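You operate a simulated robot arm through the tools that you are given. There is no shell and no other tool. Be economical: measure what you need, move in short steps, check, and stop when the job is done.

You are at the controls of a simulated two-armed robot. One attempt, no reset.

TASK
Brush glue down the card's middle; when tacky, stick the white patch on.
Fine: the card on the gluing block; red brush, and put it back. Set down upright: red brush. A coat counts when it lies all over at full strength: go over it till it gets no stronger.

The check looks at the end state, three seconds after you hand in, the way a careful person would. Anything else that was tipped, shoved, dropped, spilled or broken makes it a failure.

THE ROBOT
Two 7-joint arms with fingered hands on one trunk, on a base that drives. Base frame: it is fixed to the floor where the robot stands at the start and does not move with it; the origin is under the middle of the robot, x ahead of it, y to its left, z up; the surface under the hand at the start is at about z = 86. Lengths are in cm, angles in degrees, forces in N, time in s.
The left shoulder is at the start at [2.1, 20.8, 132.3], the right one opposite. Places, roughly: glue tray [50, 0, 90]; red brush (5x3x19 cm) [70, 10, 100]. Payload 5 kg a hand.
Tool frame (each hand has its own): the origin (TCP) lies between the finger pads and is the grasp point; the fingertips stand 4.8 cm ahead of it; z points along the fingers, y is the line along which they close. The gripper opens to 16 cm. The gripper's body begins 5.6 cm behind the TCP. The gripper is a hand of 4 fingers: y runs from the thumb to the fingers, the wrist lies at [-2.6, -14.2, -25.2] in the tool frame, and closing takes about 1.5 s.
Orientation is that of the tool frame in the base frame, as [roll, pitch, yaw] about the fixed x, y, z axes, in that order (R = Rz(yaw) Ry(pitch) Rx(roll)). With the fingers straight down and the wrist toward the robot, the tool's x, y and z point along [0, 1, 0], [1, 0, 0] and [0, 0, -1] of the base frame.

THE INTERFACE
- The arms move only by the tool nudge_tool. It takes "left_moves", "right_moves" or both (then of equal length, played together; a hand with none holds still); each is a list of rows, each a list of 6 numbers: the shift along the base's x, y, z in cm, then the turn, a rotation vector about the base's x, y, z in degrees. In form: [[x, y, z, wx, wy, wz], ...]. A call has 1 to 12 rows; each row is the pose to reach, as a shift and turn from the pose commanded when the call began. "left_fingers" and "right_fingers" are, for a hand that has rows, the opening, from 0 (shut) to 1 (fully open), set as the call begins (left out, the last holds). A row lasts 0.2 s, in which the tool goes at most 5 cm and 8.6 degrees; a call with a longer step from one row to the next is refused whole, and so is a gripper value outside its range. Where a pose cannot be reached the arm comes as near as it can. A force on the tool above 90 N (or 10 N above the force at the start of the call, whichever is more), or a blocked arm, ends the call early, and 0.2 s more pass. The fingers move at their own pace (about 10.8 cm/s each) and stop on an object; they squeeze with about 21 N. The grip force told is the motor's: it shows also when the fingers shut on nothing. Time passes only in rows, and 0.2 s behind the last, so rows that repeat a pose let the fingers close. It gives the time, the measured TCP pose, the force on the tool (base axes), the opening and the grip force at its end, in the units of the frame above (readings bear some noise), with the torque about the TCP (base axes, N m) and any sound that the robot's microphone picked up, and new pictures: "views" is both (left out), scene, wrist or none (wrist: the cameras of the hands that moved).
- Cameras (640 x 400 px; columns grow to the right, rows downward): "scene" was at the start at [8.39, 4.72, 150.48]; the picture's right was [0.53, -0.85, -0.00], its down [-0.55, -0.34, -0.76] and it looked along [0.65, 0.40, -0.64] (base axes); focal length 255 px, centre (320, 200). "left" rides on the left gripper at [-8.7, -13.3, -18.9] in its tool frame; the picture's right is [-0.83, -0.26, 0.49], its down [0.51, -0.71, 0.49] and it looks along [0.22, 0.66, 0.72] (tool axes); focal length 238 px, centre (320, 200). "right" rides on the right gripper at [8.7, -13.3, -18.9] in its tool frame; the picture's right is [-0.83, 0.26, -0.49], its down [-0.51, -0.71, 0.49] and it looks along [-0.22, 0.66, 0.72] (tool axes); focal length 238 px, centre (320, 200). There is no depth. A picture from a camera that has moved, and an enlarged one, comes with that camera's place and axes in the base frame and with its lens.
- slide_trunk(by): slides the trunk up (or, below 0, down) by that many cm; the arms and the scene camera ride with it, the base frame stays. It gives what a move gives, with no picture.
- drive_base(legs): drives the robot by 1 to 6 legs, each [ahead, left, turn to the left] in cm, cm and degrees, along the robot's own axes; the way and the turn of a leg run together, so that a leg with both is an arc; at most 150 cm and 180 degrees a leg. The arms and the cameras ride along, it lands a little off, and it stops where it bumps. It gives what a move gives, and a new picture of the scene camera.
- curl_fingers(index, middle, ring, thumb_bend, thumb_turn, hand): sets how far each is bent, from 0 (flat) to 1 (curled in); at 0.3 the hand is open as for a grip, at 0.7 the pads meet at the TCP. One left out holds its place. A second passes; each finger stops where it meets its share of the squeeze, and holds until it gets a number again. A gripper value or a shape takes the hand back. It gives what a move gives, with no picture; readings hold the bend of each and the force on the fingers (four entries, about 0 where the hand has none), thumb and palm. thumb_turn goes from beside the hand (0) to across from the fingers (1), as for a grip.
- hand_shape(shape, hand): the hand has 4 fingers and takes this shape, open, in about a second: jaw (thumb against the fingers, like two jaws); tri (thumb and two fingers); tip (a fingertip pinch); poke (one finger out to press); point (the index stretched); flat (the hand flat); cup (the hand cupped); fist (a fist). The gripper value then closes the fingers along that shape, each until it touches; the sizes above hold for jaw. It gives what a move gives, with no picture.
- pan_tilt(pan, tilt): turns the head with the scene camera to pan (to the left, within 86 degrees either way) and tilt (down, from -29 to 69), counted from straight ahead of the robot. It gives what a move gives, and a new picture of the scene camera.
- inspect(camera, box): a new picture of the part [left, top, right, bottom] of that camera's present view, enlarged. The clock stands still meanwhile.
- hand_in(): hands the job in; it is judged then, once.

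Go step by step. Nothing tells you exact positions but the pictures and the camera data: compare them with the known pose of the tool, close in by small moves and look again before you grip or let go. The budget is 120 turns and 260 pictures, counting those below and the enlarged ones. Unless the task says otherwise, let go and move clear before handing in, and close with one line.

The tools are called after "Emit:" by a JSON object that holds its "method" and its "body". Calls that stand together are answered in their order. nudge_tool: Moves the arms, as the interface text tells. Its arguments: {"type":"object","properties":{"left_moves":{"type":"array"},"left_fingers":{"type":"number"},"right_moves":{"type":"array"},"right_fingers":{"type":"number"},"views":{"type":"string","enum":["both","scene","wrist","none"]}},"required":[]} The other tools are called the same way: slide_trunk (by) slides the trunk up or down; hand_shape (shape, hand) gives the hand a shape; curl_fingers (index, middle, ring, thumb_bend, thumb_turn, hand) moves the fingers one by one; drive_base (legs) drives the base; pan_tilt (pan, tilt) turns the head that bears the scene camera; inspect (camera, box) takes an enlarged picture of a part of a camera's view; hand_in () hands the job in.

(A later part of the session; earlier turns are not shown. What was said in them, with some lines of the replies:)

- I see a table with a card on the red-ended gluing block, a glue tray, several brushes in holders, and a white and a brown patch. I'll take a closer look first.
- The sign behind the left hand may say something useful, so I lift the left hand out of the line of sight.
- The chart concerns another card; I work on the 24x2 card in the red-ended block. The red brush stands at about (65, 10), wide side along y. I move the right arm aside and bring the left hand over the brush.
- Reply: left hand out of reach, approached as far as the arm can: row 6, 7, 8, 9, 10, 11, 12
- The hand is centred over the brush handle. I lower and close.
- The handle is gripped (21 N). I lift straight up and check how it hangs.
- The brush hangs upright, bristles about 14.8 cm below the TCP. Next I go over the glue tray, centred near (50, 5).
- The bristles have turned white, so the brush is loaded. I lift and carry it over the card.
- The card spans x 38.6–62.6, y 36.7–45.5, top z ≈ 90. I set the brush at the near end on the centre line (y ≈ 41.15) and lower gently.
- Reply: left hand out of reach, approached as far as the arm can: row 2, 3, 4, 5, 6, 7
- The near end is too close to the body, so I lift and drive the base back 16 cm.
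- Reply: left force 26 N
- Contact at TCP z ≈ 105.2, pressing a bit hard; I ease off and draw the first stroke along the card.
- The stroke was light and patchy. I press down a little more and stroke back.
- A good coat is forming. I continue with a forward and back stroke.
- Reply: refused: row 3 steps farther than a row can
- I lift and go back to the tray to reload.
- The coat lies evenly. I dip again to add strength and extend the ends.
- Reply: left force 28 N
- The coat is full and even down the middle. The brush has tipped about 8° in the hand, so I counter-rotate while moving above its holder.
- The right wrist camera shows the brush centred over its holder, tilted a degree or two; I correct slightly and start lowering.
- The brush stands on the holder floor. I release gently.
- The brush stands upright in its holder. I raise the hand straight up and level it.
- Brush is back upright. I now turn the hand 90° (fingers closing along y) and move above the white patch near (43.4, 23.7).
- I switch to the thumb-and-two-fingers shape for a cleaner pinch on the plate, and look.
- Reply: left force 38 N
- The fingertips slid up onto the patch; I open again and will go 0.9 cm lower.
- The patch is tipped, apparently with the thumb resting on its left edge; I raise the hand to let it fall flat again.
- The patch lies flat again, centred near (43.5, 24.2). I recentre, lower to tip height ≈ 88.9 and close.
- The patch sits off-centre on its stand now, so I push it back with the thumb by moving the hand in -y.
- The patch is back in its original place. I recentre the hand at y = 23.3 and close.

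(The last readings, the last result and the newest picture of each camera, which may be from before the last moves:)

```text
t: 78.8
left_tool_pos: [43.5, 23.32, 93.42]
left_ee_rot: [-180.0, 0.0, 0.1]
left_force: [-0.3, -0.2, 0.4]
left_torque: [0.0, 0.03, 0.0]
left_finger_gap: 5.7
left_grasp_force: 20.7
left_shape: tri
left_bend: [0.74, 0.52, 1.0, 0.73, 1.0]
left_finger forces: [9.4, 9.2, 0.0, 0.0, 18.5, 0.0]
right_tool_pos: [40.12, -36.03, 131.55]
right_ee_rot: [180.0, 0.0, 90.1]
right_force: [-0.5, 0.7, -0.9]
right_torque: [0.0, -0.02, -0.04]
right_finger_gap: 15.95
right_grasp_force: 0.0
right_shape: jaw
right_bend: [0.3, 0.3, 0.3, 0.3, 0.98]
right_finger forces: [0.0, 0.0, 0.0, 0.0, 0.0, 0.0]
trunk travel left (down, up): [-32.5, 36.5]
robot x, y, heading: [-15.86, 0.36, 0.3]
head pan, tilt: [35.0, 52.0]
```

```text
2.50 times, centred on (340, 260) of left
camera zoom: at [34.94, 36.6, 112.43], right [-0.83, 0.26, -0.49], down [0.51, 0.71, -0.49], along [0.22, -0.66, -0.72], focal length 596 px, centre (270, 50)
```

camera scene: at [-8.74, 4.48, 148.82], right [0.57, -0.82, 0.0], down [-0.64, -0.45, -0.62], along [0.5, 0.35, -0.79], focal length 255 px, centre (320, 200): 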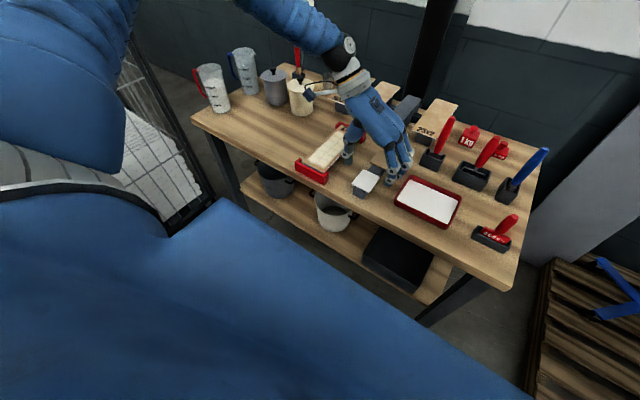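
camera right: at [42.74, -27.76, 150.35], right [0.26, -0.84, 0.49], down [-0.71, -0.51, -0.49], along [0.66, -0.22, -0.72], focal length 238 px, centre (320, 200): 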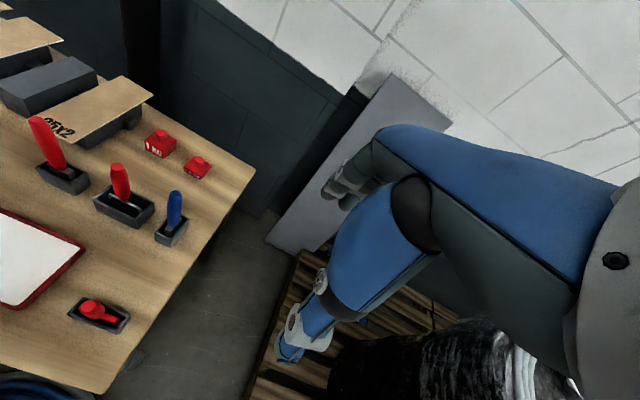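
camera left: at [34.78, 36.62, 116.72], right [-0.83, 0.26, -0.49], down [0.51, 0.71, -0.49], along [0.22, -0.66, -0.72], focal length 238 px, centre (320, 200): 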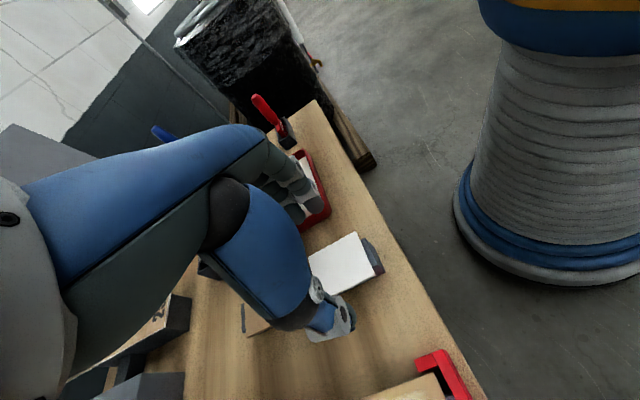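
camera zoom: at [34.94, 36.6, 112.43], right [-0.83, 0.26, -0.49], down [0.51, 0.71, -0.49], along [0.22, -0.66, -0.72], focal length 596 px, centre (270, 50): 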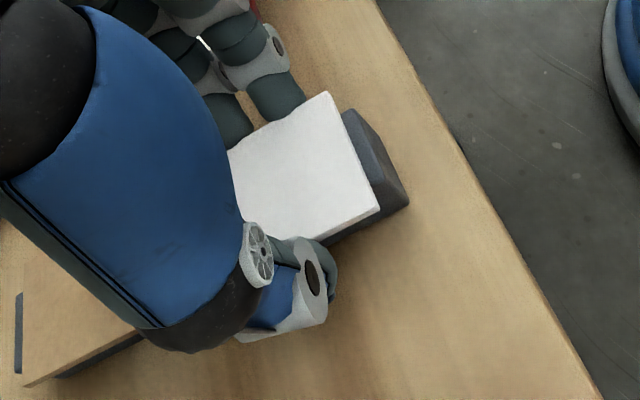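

Gripped evenly (9.4/9.2 vs 18.5 N). I lift it and check the glue state.

Emit:
{"method": "nudge_tool", "body": {"left_moves": [[0, 0, 0.5, 0, 0, 0], [0, 0, 2, 0, 0, 0], [0, 0, 5, 0, 0, 0], [0, 0, 8, 0, 0, 0], [0, 0, 10, 0, 0, 0]]}}

Emit:
{"method": "inspect", "body": {"camera": "scene", "box": [340, 120, 420, 200]}}

Emit:
{"method": "inspect", "body": {"camera": "scene", "box": [280, 110, 380, 190]}}

```text
t: 80.0
left_tool_pos: [43.49, 23.42, 103.49]
left_ee_rot: [-179.9, 0.1, -0.1]
left_force: [0.2, -0.3, -0.1]
left_torque: [0.01, -0.04, 0.0]
left_finger_gap: 5.67
left_grasp_force: 21.4
left_shape: tri
left_bend: [0.74, 0.52, 1.0, 0.73, 1.0]
left_finger forces: [9.4, 9.2, 0.1, 0.1, 18.7, 0.1]
right_tool_pos: [40.1, -36.14, 131.39]
right_ee_rot: [180.0, 0.0, 90.0]
right_force: [-0.3, -0.8, -0.4]
right_torque: [-0.02, -0.02, 0.02]
right_finger_gap: 15.99
right_grasp_force: 0.0
right_shape: jaw
right_bend: [0.3, 0.3, 0.3, 0.3, 0.98]
right_finger forces: [0.0, 0.0, 0.0, 0.1, 0.0, 0.1]
trunk travel left (down, up): [-32.5, 36.5]
robot x, y, heading: [-15.84, -0.21, 0.1]
head pan, tilt: [35.0, 52.0]
camera scene: at [-8.67, 4.49, 148.81], right [0.57, -0.82, 0.0], down [-0.65, -0.45, -0.62], along [0.5, 0.35, -0.79], focal length 255 px, centre (320, 200)
camera left: at [34.89, 36.63, 122.52], right [-0.84, 0.26, -0.49], down [0.5, 0.71, -0.49], along [0.22, -0.66, -0.72], focal length 238 px, centre (320, 200)
```

scene: 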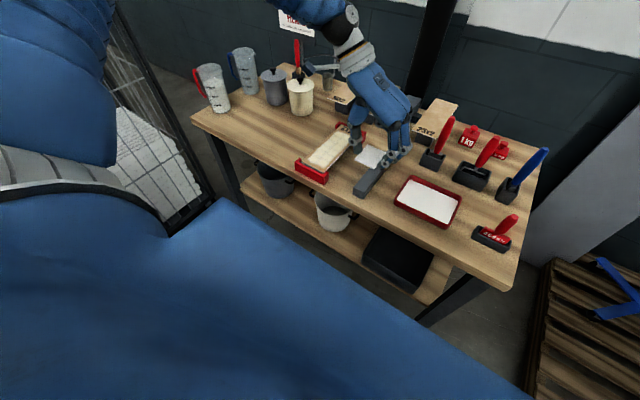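
left: 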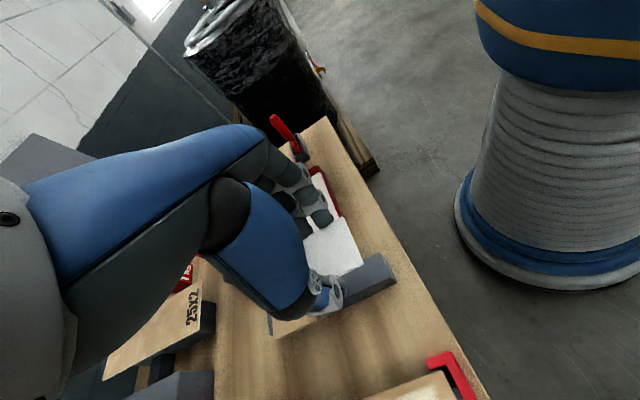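

```text
5.00 times, centred on (380, 160) of scene
camera zoom: at [-8.67, 4.49, 148.81], right [0.57, -0.82, 0.0], down [-0.65, -0.45, -0.62], along [0.5, 0.35, -0.79], focal length 1273 px, centre (20, 400)
```

zoom: 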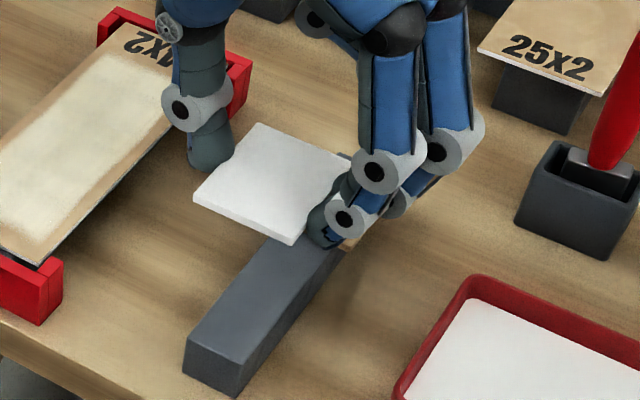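

```text
5.00 times, centred on (330, 150) of scene
camera zoom: at [-8.67, 4.49, 148.81], right [0.57, -0.82, 0.0], down [-0.65, -0.45, -0.62], along [0.5, 0.35, -0.79], focal length 1273 px, centre (270, 450)
```

zoom: 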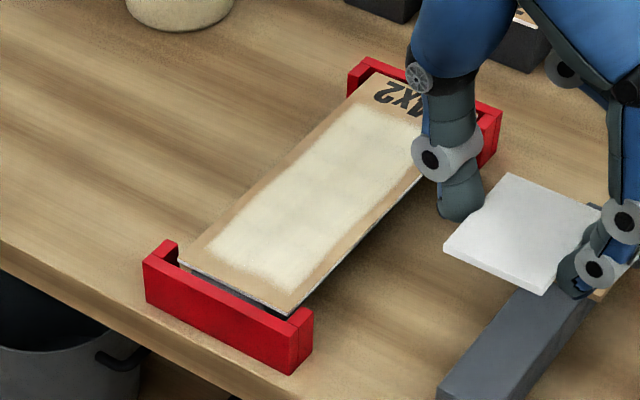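

The glue has turned from white to cream, so it is getting tacky. I carry the patch over the middle of the card.

Emit:
{"method": "nudge_tool", "body": {"left_moves": [[1, 2, 0, 0, 0, 0], [2.6, 6, 0, 0, 0, 0], [4.3, 10, 0, 0, 0, 0], [6, 14, 0, 0, 0, 0], [7.2, 17, 0, 0, 0, 0], [7.3, 17.7, 0, 0, 0, 0], [7.3, 17.7, 0, 0, 0, 0]]}}

Emit:
{"method": "inspect", "body": {"camera": "scene", "box": [280, 100, 380, 190]}}

Emit:
{"method": "inspect", "body": {"camera": "left", "box": [240, 160, 440, 340]}}

```text
t: 81.6
left_tool_pos: [51.0, 41.08, 103.4]
left_ee_rot: [-179.9, 0.1, -0.1]
left_force: [0.2, -0.6, 0.0]
left_torque: [-0.03, 0.0, 0.01]
left_finger_gap: 5.68
left_grasp_force: 20.9
left_shape: tri
left_bend: [0.74, 0.52, 1.0, 0.73, 1.0]
left_finger forces: [9.6, 9.5, 0.1, 0.0, 18.8, 0.1]
right_tool_pos: [40.13, -35.99, 131.46]
right_ee_rot: [-180.0, 0.0, 90.1]
right_force: [0.2, 0.2, -0.7]
right_torque: [-0.02, 0.03, 0.04]
right_finger_gap: 15.95
right_grasp_force: 0.0
right_shape: jaw
right_bend: [0.3, 0.3, 0.3, 0.3, 0.98]
right_finger forces: [0.0, 0.0, 0.0, 0.0, 0.0, 0.1]
trunk travel left (down, up): [-32.5, 36.5]
robot x, y, heading: [-15.9, 0.03, 0.1]
head pan, tilt: [35.0, 52.0]
camera scene: at [-8.61, 4.54, 148.8], right [0.57, -0.82, 0.0], down [-0.65, -0.45, -0.62], along [0.5, 0.35, -0.79], focal length 255 px, centre (320, 200)
camera left: at [42.27, 54.34, 122.45], right [-0.83, 0.26, -0.49], down [0.51, 0.71, -0.49], along [0.22, -0.66, -0.72], focal length 238 px, centre (320, 200)
```

scene: 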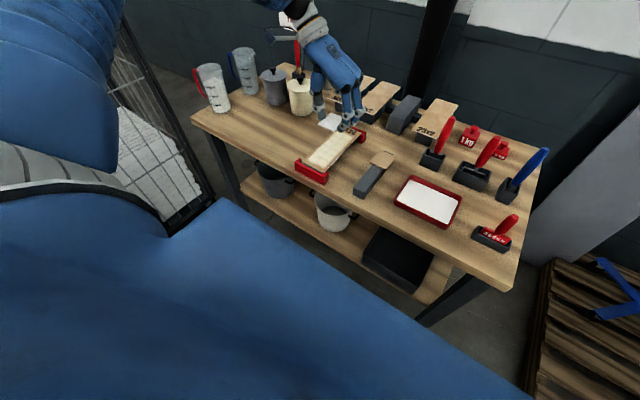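
left: 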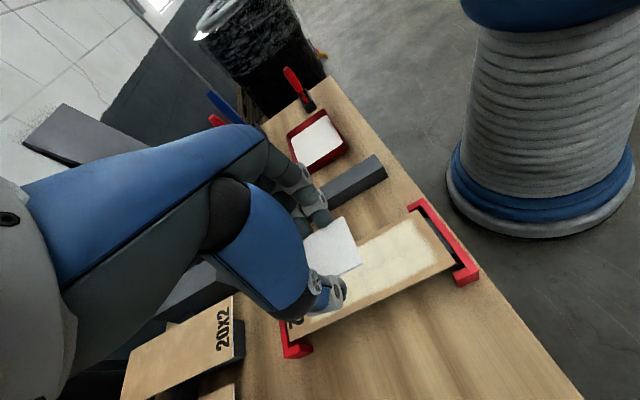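

```text
4.44 times, centred on (330, 145) of scene
camera zoom: at [-8.61, 4.54, 148.8], right [0.57, -0.82, 0.0], down [-0.65, -0.45, -0.62], along [0.5, 0.35, -0.79], focal length 1132 px, centre (276, 444)
```

zoom: 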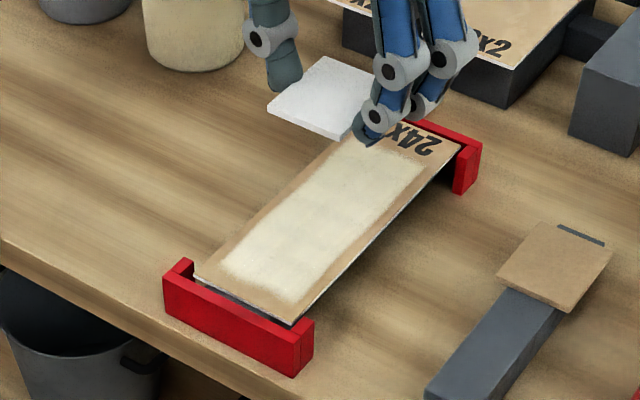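

```text
2.22 times, centred on (340, 250) of left
camera zoom: at [42.27, 54.34, 122.45], right [-0.83, 0.26, -0.49], down [0.51, 0.71, -0.49], along [0.22, -0.66, -0.72], focal length 530 px, centre (276, 89)
```

zoom: 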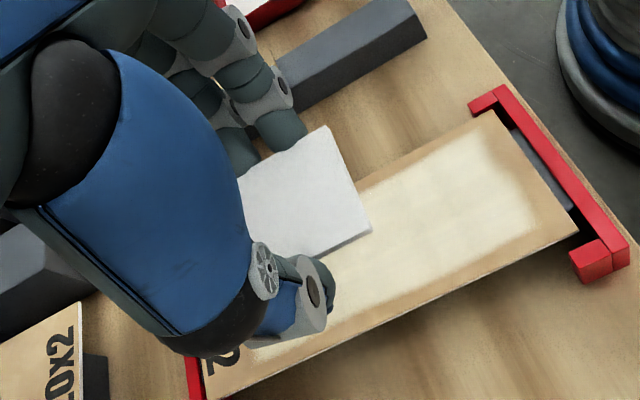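

Emit:
{"method": "nudge_tool", "body": {"left_moves": [[0, -0.1, -2, 0, 0, 0], [0, -0.1, -4, 0, 0, 0], [0, -0.1, -6, 0, 0, 0], [0, -0.1, -7, 0, 0, 0], [0, -0.1, -7, 0, 0, 0], [0, -0.1, -7, 0, 0, 0], [0, -0.1, -7, 0, 0, 0], [0, -0.1, -7, 0, 0, 0]], "views": "none"}}

Emit:
{"method": "inspect", "body": {"camera": "scene", "box": [280, 100, 380, 190]}}

Emit:
{"method": "inspect", "body": {"camera": "left", "box": [240, 160, 440, 340]}}

```text
t: 83.4
left_tool_pos: [50.86, 40.9, 96.47]
left_ee_rot: [-179.9, 0.0, 0.0]
left_force: [0.0, 0.3, -0.6]
left_torque: [-0.01, -0.01, 0.02]
left_finger_gap: 5.7
left_grasp_force: 20.6
left_shape: tri
left_bend: [0.74, 0.52, 1.0, 0.73, 1.0]
left_finger forces: [9.6, 9.3, 0.0, 0.0, 18.9, 0.0]
right_tool_pos: [40.04, -36.16, 131.54]
right_ee_rot: [180.0, 0.0, 90.1]
right_force: [-0.5, -0.2, 1.1]
right_torque: [-0.01, 0.01, -0.01]
right_finger_gap: 15.97
right_grasp_force: 0.0
right_shape: jaw
right_bend: [0.3, 0.3, 0.3, 0.3, 0.98]
right_finger forces: [0.0, 0.0, 0.0, 0.0, 0.1, 0.0]
trunk travel left (down, up): [-32.5, 36.5]
robot x, y, heading: [-16.12, -0.16, 0.0]
head pan, tilt: [35.0, 52.0]
```

```text
4.44 times, centred on (330, 145) of scene
camera zoom: at [-8.62, 4.52, 148.81], right [0.57, -0.82, 0.0], down [-0.65, -0.45, -0.62], along [0.5, 0.35, -0.79], focal length 1132 px, centre (276, 444)
```

zoom: 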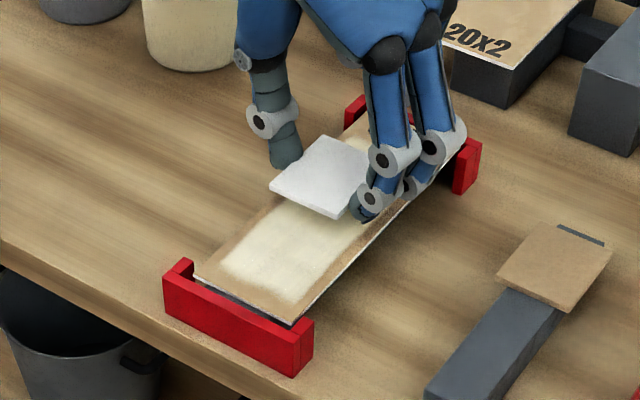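

```text
2.22 times, centred on (340, 250) of left
camera zoom: at [42.3, 54.19, 115.47], right [-0.83, 0.26, -0.49], down [0.51, 0.71, -0.49], along [0.22, -0.66, -0.72], focal length 530 px, centre (276, 89)
```

zoom: 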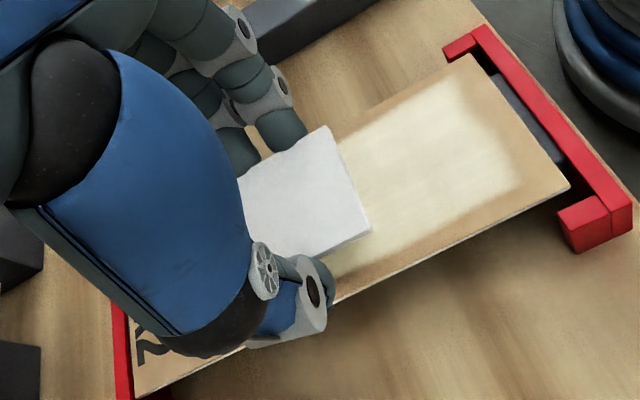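

Emit:
{"method": "nudge_tool", "body": {"left_moves": [[0, 0, -0.2, 0, 0, 0], [0, 0, -0.4, 0, 0, 0], [0, 0, -0.5, 0, 0, 0], [0, 0, -0.5, 0, 0, 0], [0, 0, -0.5, 0, 0, 0], [0, 0, -0.5, 0, 0, 0], [0, 0, -0.5, 0, 0, 0], [0, 0, -0.5, 0, 0, 0], [0, 0, -0.5, 0, 0, 0], [0, 0, -0.5, 0, 0, 0], [0, 0, -0.5, 0, 0, 0], [0, 0, -0.5, 0, 0, 0]], "views": "none"}}

Emit:
{"method": "inspect", "body": {"camera": "scene", "box": [280, 100, 380, 190]}}

```text
t: 86.0
left_tool_pos: [50.9, 40.96, 95.98]
left_ee_rot: [-179.9, 0.1, -0.1]
left_force: [-0.1, -0.1, -0.2]
left_torque: [0.0, 0.03, 0.01]
left_finger_gap: 5.67
left_grasp_force: 21.3
left_shape: tri
left_bend: [0.74, 0.52, 1.0, 0.73, 1.0]
left_finger forces: [9.7, 9.4, 0.1, 0.0, 18.8, 0.1]
right_tool_pos: [40.07, -36.16, 131.62]
right_ee_rot: [-180.0, 0.1, 90.2]
right_force: [-0.1, 0.0, -0.5]
right_torque: [0.0, 0.02, 0.01]
right_finger_gap: 15.98
right_grasp_force: 0.1
right_shape: jaw
right_bend: [0.3, 0.3, 0.3, 0.3, 0.98]
right_finger forces: [0.0, 0.1, 0.0, 0.1, 0.0, 0.1]
trunk travel left (down, up): [-32.5, 36.5]
robot x, y, heading: [-16.25, -0.39, -0.1]
head pan, tilt: [35.0, 52.0]
```

```text
4.44 times, centred on (330, 145) of scene
camera zoom: at [-8.63, 4.52, 148.81], right [0.57, -0.82, 0.0], down [-0.65, -0.45, -0.62], along [0.5, 0.35, -0.79], focal length 1132 px, centre (276, 444)
```

zoom: 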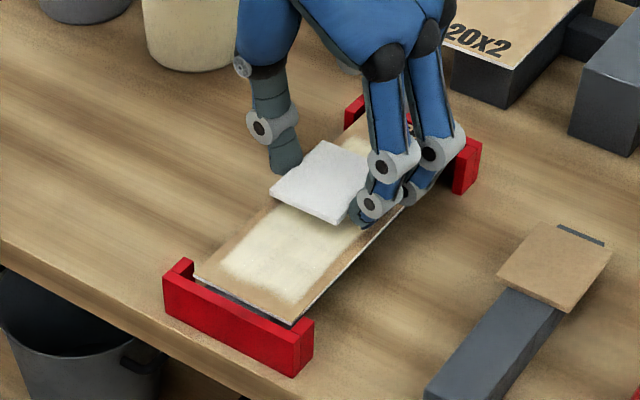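

The colour has held steady at cream, which I take as tacky. I lower until the fingertips touch.

Emit:
{"method": "nudge_tool", "body": {"left_moves": [[0, 0, -0.4, 0, 0, 0], [0, 0, -0.8, 0, 0, 0], [0, 0, -1.1, 0, 0, 0], [0, 0, -1.3, 0, 0, 0]], "views": "none"}}

Emit:
{"method": "inspect", "body": {"camera": "scene", "box": [300, 110, 360, 160]}}

Emit:
{"method": "inspect", "body": {"camera": "left", "box": [280, 180, 400, 300]}}

```text
t: 87.0
left_tool_pos: [50.93, 40.86, 94.76]
left_ee_rot: [-180.0, 0.0, 0.0]
left_force: [-1.1, 0.8, 8.2]
left_torque: [-0.26, 0.2, -0.03]
left_finger_gap: 5.71
left_grasp_force: 20.5
left_shape: tri
left_bend: [0.74, 0.52, 1.0, 0.73, 1.0]
left_finger forces: [17.8, 9.1, 0.1, 0.1, 20.5, 0.1]
right_tool_pos: [40.0, -36.0, 131.47]
right_ee_rot: [-179.9, 0.0, 90.1]
right_force: [-0.5, -0.5, 0.8]
right_torque: [0.04, -0.01, -0.03]
right_finger_gap: 15.98
right_grasp_force: 0.0
right_shape: jaw
right_bend: [0.3, 0.3, 0.3, 0.3, 0.98]
right_finger forces: [0.0, 0.0, 0.0, 0.1, 0.0, 0.0]
trunk travel left (down, up): [-32.5, 36.5]
robot x, y, heading: [-15.73, -0.21, 0.0]
head pan, tilt: [35.0, 52.0]
```

```text
8.00 times, centred on (330, 135) of scene
camera zoom: at [-8.7, 4.49, 148.82], right [0.57, -0.82, 0.0], down [-0.65, -0.45, -0.62], along [0.5, 0.35, -0.79], focal length 2037 px, centre (240, 720)
```

zoom: 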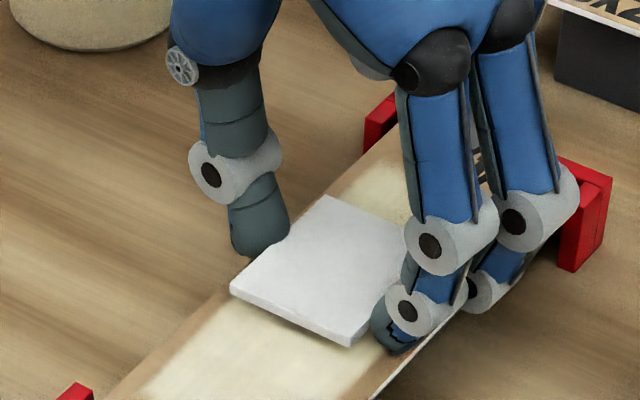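

```text
3.33 times, centred on (340, 240) of left
camera zoom: at [42.22, 54.13, 113.77], right [-0.83, 0.26, -0.49], down [0.51, 0.71, -0.49], along [0.22, -0.66, -0.72], focal length 794 px, centre (253, 67)
```

zoom: 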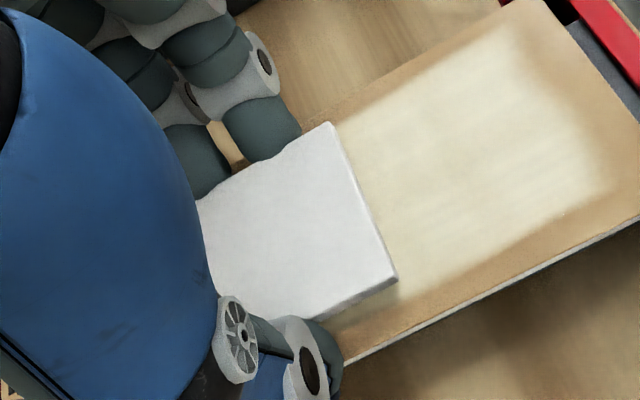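

Fingertips rest on the card with the patch just above the glue. I open to let it down.

Emit:
{"method": "nudge_tool", "body": {"left_moves": [[0, 0, 0.1, 0, 0, 0], [0, 0, 0.15, 0, 0, 0], [0, 0, 0.2, 0, 0, 0]], "left_fingers": 0.48, "views": "none"}}

Emit:
{"method": "inspect", "body": {"camera": "scene", "box": [300, 110, 360, 160]}}

Emit:
{"method": "inspect", "body": {"camera": "left", "box": [280, 180, 400, 300]}}

```text
t: 87.8
left_tool_pos: [50.8, 40.85, 94.88]
left_ee_rot: [179.9, 0.1, 0.0]
left_force: [-0.4, 0.7, 0.9]
left_torque: [0.03, -0.01, 0.0]
left_finger_gap: 7.61
left_grasp_force: 0.0
left_shape: tri
left_bend: [0.74, 0.46, 0.99, 0.71, 1.0]
left_finger forces: [0.0, 0.6, 0.1, 0.0, 0.1, 0.1]
right_tool_pos: [40.09, -36.08, 131.53]
right_ee_rot: [180.0, 0.1, 90.2]
right_force: [-0.1, 0.1, 0.6]
right_torque: [-0.01, 0.0, 0.0]
right_finger_gap: 15.96
right_grasp_force: 0.0
right_shape: jaw
right_bend: [0.3, 0.3, 0.3, 0.3, 0.98]
right_finger forces: [0.0, 0.1, 0.0, 0.1, 0.0, 0.0]
trunk travel left (down, up): [-32.5, 36.5]
robot x, y, heading: [-15.5, -0.25, 0.2]
head pan, tilt: [35.0, 52.0]
```

```text
8.00 times, centred on (330, 135) of scene
camera zoom: at [-8.64, 4.52, 148.81], right [0.57, -0.82, 0.0], down [-0.65, -0.45, -0.62], along [0.5, 0.35, -0.79], focal length 2037 px, centre (240, 720)
```

zoom: 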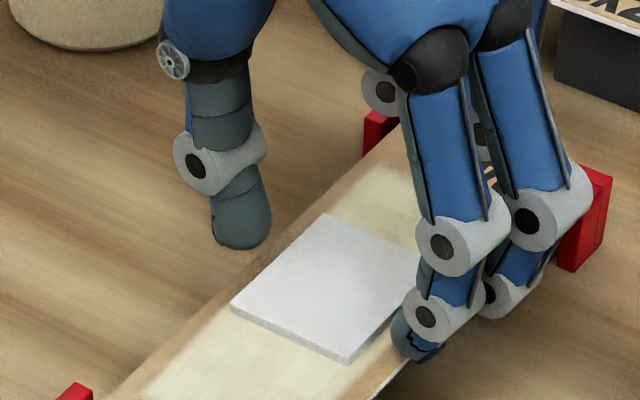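

```text
3.33 times, centred on (340, 240) of left
camera zoom: at [42.22, 54.2, 113.83], right [-0.83, 0.26, -0.49], down [0.51, 0.71, -0.49], along [0.22, -0.66, -0.72], focal length 794 px, centre (253, 67)
```

zoom: 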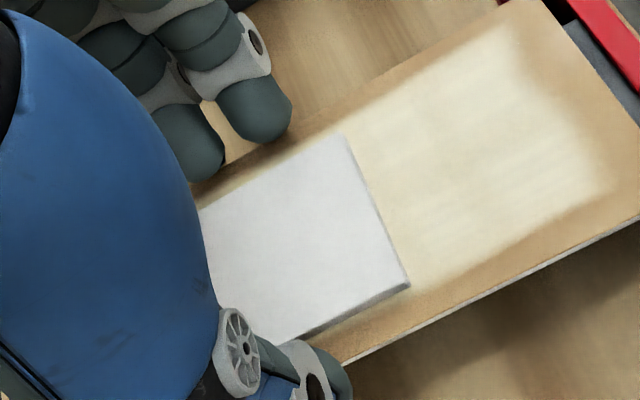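

The patch lies flat on the glue. I raise the hand, close the fingers and press gently in the centre of the patch.

Emit:
{"method": "nudge_tool", "body": {"left_moves": [[0, 0, 1.5, 0, 0, 0], [0, 0, 4, 0, 0, 0], [0, 0, 6, 0, 0, 0]], "views": "none"}}

Emit:
{"method": "nudge_tool", "body": {"left_moves": [[0, 0, 0, 0, 0, 0], [0, 0, 0, 0, 0, 0], [0, 0, 0, 0, 0, 0], [0, 0, 0, 0, 0, 0], [0, 0, 0, 0, 0, 0], [0, 0, 0, 0, 0, 0], [0, 0, -1.5, 0, 0, 0], [0, 0, -3, 0, 0, 0], [0, 0, -3.8, 0, 0, 0]], "left_fingers": 0, "views": "none"}}

Emit:
{"method": "inspect", "body": {"camera": "scene", "box": [300, 110, 360, 160]}}

Emit:
{"method": "inspect", "body": {"camera": "left", "box": [280, 180, 400, 300]}}

```text
t: 88.6
left_tool_pos: [50.83, 40.86, 100.86]
left_ee_rot: [179.9, 0.0, -0.1]
left_force: [-0.8, -0.4, -0.7]
left_torque: [0.01, -0.02, 0.01]
left_finger_gap: 7.64
left_grasp_force: 0.1
left_shape: tri
left_bend: [0.74, 0.46, 0.99, 0.71, 1.0]
left_finger forces: [0.0, 0.0, 0.0, 0.0, 0.0, 0.0]
right_tool_pos: [40.08, -36.14, 131.51]
right_ee_rot: [180.0, -0.1, 90.1]
right_force: [-0.3, 0.6, -0.1]
right_torque: [0.03, -0.02, -0.01]
right_finger_gap: 15.97
right_grasp_force: 0.1
right_shape: jaw
right_bend: [0.3, 0.3, 0.3, 0.3, 0.98]
right_finger forces: [0.0, 0.0, 0.1, 0.0, 0.1, 0.0]
trunk travel left (down, up): [-32.5, 36.5]
robot x, y, heading: [-16.16, -0.11, 0.1]
head pan, tilt: [35.0, 52.0]
```

```text
t: 90.6
left_tool_pos: [50.84, 40.87, 97.04]
left_ee_rot: [-180.0, 0.0, 0.1]
left_force: [0.5, -0.6, -0.3]
left_torque: [-0.02, 0.03, 0.02]
left_finger_gap: 0.0
left_grasp_force: 20.9
left_shape: tri
left_bend: [0.7, 0.7, 1.0, 0.62, 1.0]
left_finger forces: [0.0, 0.1, 0.1, 0.1, 0.1, 0.0]
right_tool_pos: [40.04, -36.1, 131.65]
right_ee_rot: [-179.9, 0.0, 90.1]
right_force: [0.8, -0.4, 0.3]
right_torque: [-0.04, 0.01, 0.04]
right_finger_gap: 15.99
right_grasp_force: 0.0
right_shape: jaw
right_bend: [0.3, 0.3, 0.3, 0.3, 0.98]
right_finger forces: [0.1, 0.0, 0.0, 0.0, 0.0, 0.0]
trunk travel left (down, up): [-32.5, 36.5]
robot x, y, heading: [-15.64, -0.33, 0.4]
head pan, tilt: [35.0, 52.0]
```

```text
8.00 times, centred on (330, 135) of scene
camera zoom: at [-8.61, 4.53, 148.81], right [0.57, -0.82, 0.0], down [-0.65, -0.45, -0.62], along [0.5, 0.35, -0.79], focal length 2037 px, centre (240, 720)
```

zoom: 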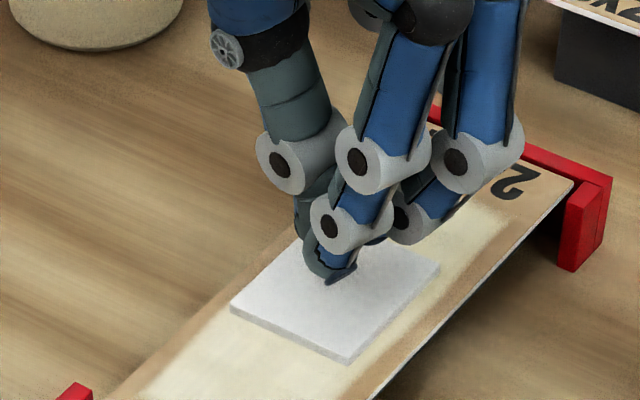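

```text
3.33 times, centred on (340, 240) of left
camera zoom: at [42.23, 54.24, 116.01], right [-0.83, 0.26, -0.49], down [0.51, 0.71, -0.49], along [0.22, -0.66, -0.72], focal length 794 px, centre (253, 67)
```

zoom: 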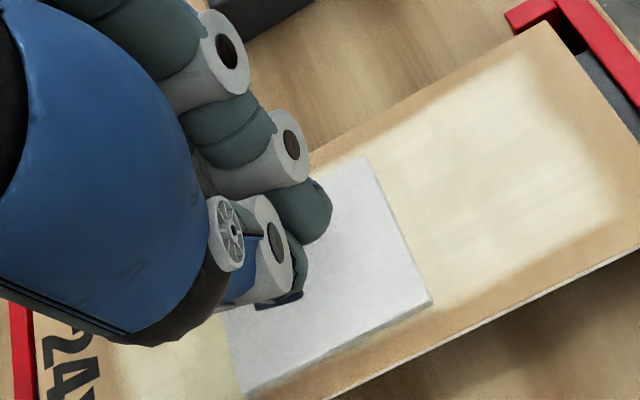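

Emit:
{"method": "nudge_tool", "body": {"left_moves": [[0, 0, -1, 0, 0, 0], [0, 0, -1.5, 0, 0, 0], [0, 0, -1.9, 0, 0, 0], [0, 0, -2.2, 0, 0, 0]], "views": "none"}}

```text
t: 91.6
left_tool_pos: [50.91, 40.76, 95.5]
left_ee_rot: [179.9, -0.4, 0.1]
left_force: [-2.2, 8.2, 45.0]
left_torque: [0.99, 0.3, -0.04]
left_finger_gap: 0.0
left_grasp_force: 20.8
left_shape: tri
left_bend: [0.7, 0.7, 1.0, 0.63, 1.0]
left_finger forces: [0.0, 0.1, 0.1, 0.1, 60.9, 0.0]
right_tool_pos: [39.8, -36.16, 131.57]
right_ee_rot: [179.9, -0.2, 90.2]
right_force: [0.2, 0.2, 0.0]
right_torque: [-0.01, -0.03, -0.03]
right_finger_gap: 15.96
right_grasp_force: 0.1
right_shape: jaw
right_bend: [0.3, 0.3, 0.3, 0.3, 0.98]
right_finger forces: [0.0, 0.0, 0.0, 0.1, 0.0, 0.0]
trunk travel left (down, up): [-32.5, 36.5]
robot x, y, heading: [-15.89, -0.11, 0.4]
head pan, tilt: [35.0, 52.0]
```

Emit:
{"method": "nudge_tool", "body": {"left_moves": [[0, 0, 0.3, 0, 0, 0], [0, 0, 0.3, 0, 0, 0], [0, 0, 0.3, 0, 0, 0], [0, 0, 0.3, 0, 0, 0], [0, 0, 0.3, 0, 0, 0], [0, 0, 0.3, 0, 0, 0], [0, 0, 2, 0, 0, 0], [0, 0, 5, 0, 0, 0], [0, 0, 9, 0, 0, 0], [0, 0, 13, 0, 0, 0], [0, 0, 17, 0, 0, 0], [0, 0, 20, 0, 0, 0]]}}

Emit:
{"method": "inspect", "body": {"camera": "scene", "box": [280, 100, 380, 190]}}

Emit:
{"method": "inspect", "body": {"camera": "left", "box": [240, 160, 440, 340]}}

```text
t: 94.2
left_tool_pos: [50.83, 40.77, 115.1]
left_ee_rot: [-179.9, 0.1, 0.0]
left_force: [-0.9, -0.4, -0.3]
left_torque: [0.05, -0.05, 0.01]
left_finger_gap: 0.0
left_grasp_force: 20.8
left_shape: tri
left_bend: [0.7, 0.7, 1.0, 0.62, 1.0]
left_finger forces: [0.0, 0.0, 0.1, 0.0, 0.1, 0.0]
right_tool_pos: [40.05, -36.17, 131.41]
right_ee_rot: [179.9, -0.1, 90.0]
right_force: [-1.2, 0.2, -0.6]
right_torque: [0.02, -0.08, 0.01]
right_finger_gap: 15.99
right_grasp_force: 0.1
right_shape: jaw
right_bend: [0.3, 0.3, 0.3, 0.3, 0.98]
right_finger forces: [0.0, 0.0, 0.1, 0.1, 0.0, 0.1]
trunk travel left (down, up): [-32.5, 36.5]
robot x, y, heading: [-15.64, 0.14, 0.3]
head pan, tilt: [35.0, 52.0]
camera scene: at [-8.7, 4.48, 148.81], right [0.57, -0.82, 0.0], down [-0.65, -0.45, -0.62], along [0.5, 0.35, -0.79], focal length 255 px, centre (320, 200)
camera left: at [42.14, 54.0, 134.0], right [-0.84, 0.26, -0.49], down [0.51, 0.71, -0.49], along [0.22, -0.65, -0.72], focal length 238 px, centre (320, 200)
```

scene: 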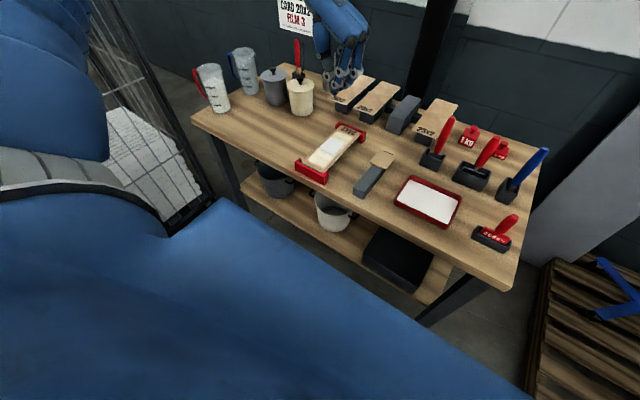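
left: 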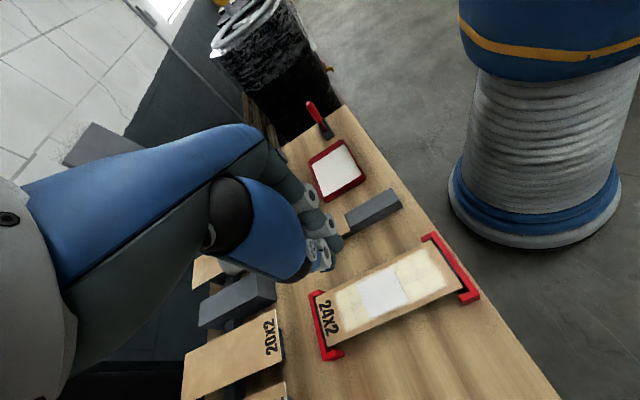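

```text
4.44 times, centred on (330, 145) of scene
camera zoom: at [-8.7, 4.48, 148.81], right [0.57, -0.82, 0.0], down [-0.65, -0.45, -0.62], along [0.5, 0.35, -0.79], focal length 1132 px, centre (276, 444)
```

zoom: 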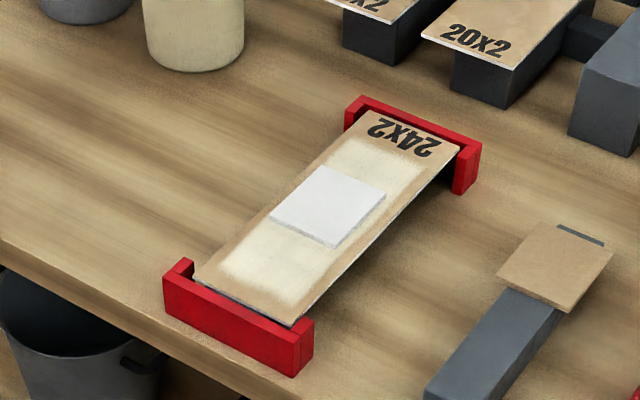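

```text
2.22 times, centred on (340, 250) of left
camera zoom: at [42.14, 54.0, 134.0], right [-0.84, 0.26, -0.49], down [0.51, 0.71, -0.49], along [0.22, -0.65, -0.72], focal length 530 px, centre (276, 89)
```

zoom: 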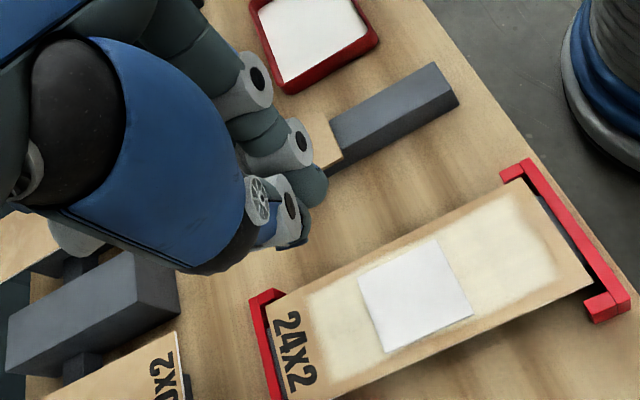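

The patch is stuck flat and central on the glued card, the brush stands upright in its holder, and both hands are clear, so I hand in.

Emit:
{"method": "hand_in", "body": {}}

```text
The job is handed in.
```

The card on the block has an even coat of glue down its middle, ending about 2–3 cm short of each end. I laid the white patch on once the glue looked tacky and pressed it flat at the centre. The red brush is back upright in its holder, and I handed the job in, with no verdict returned.
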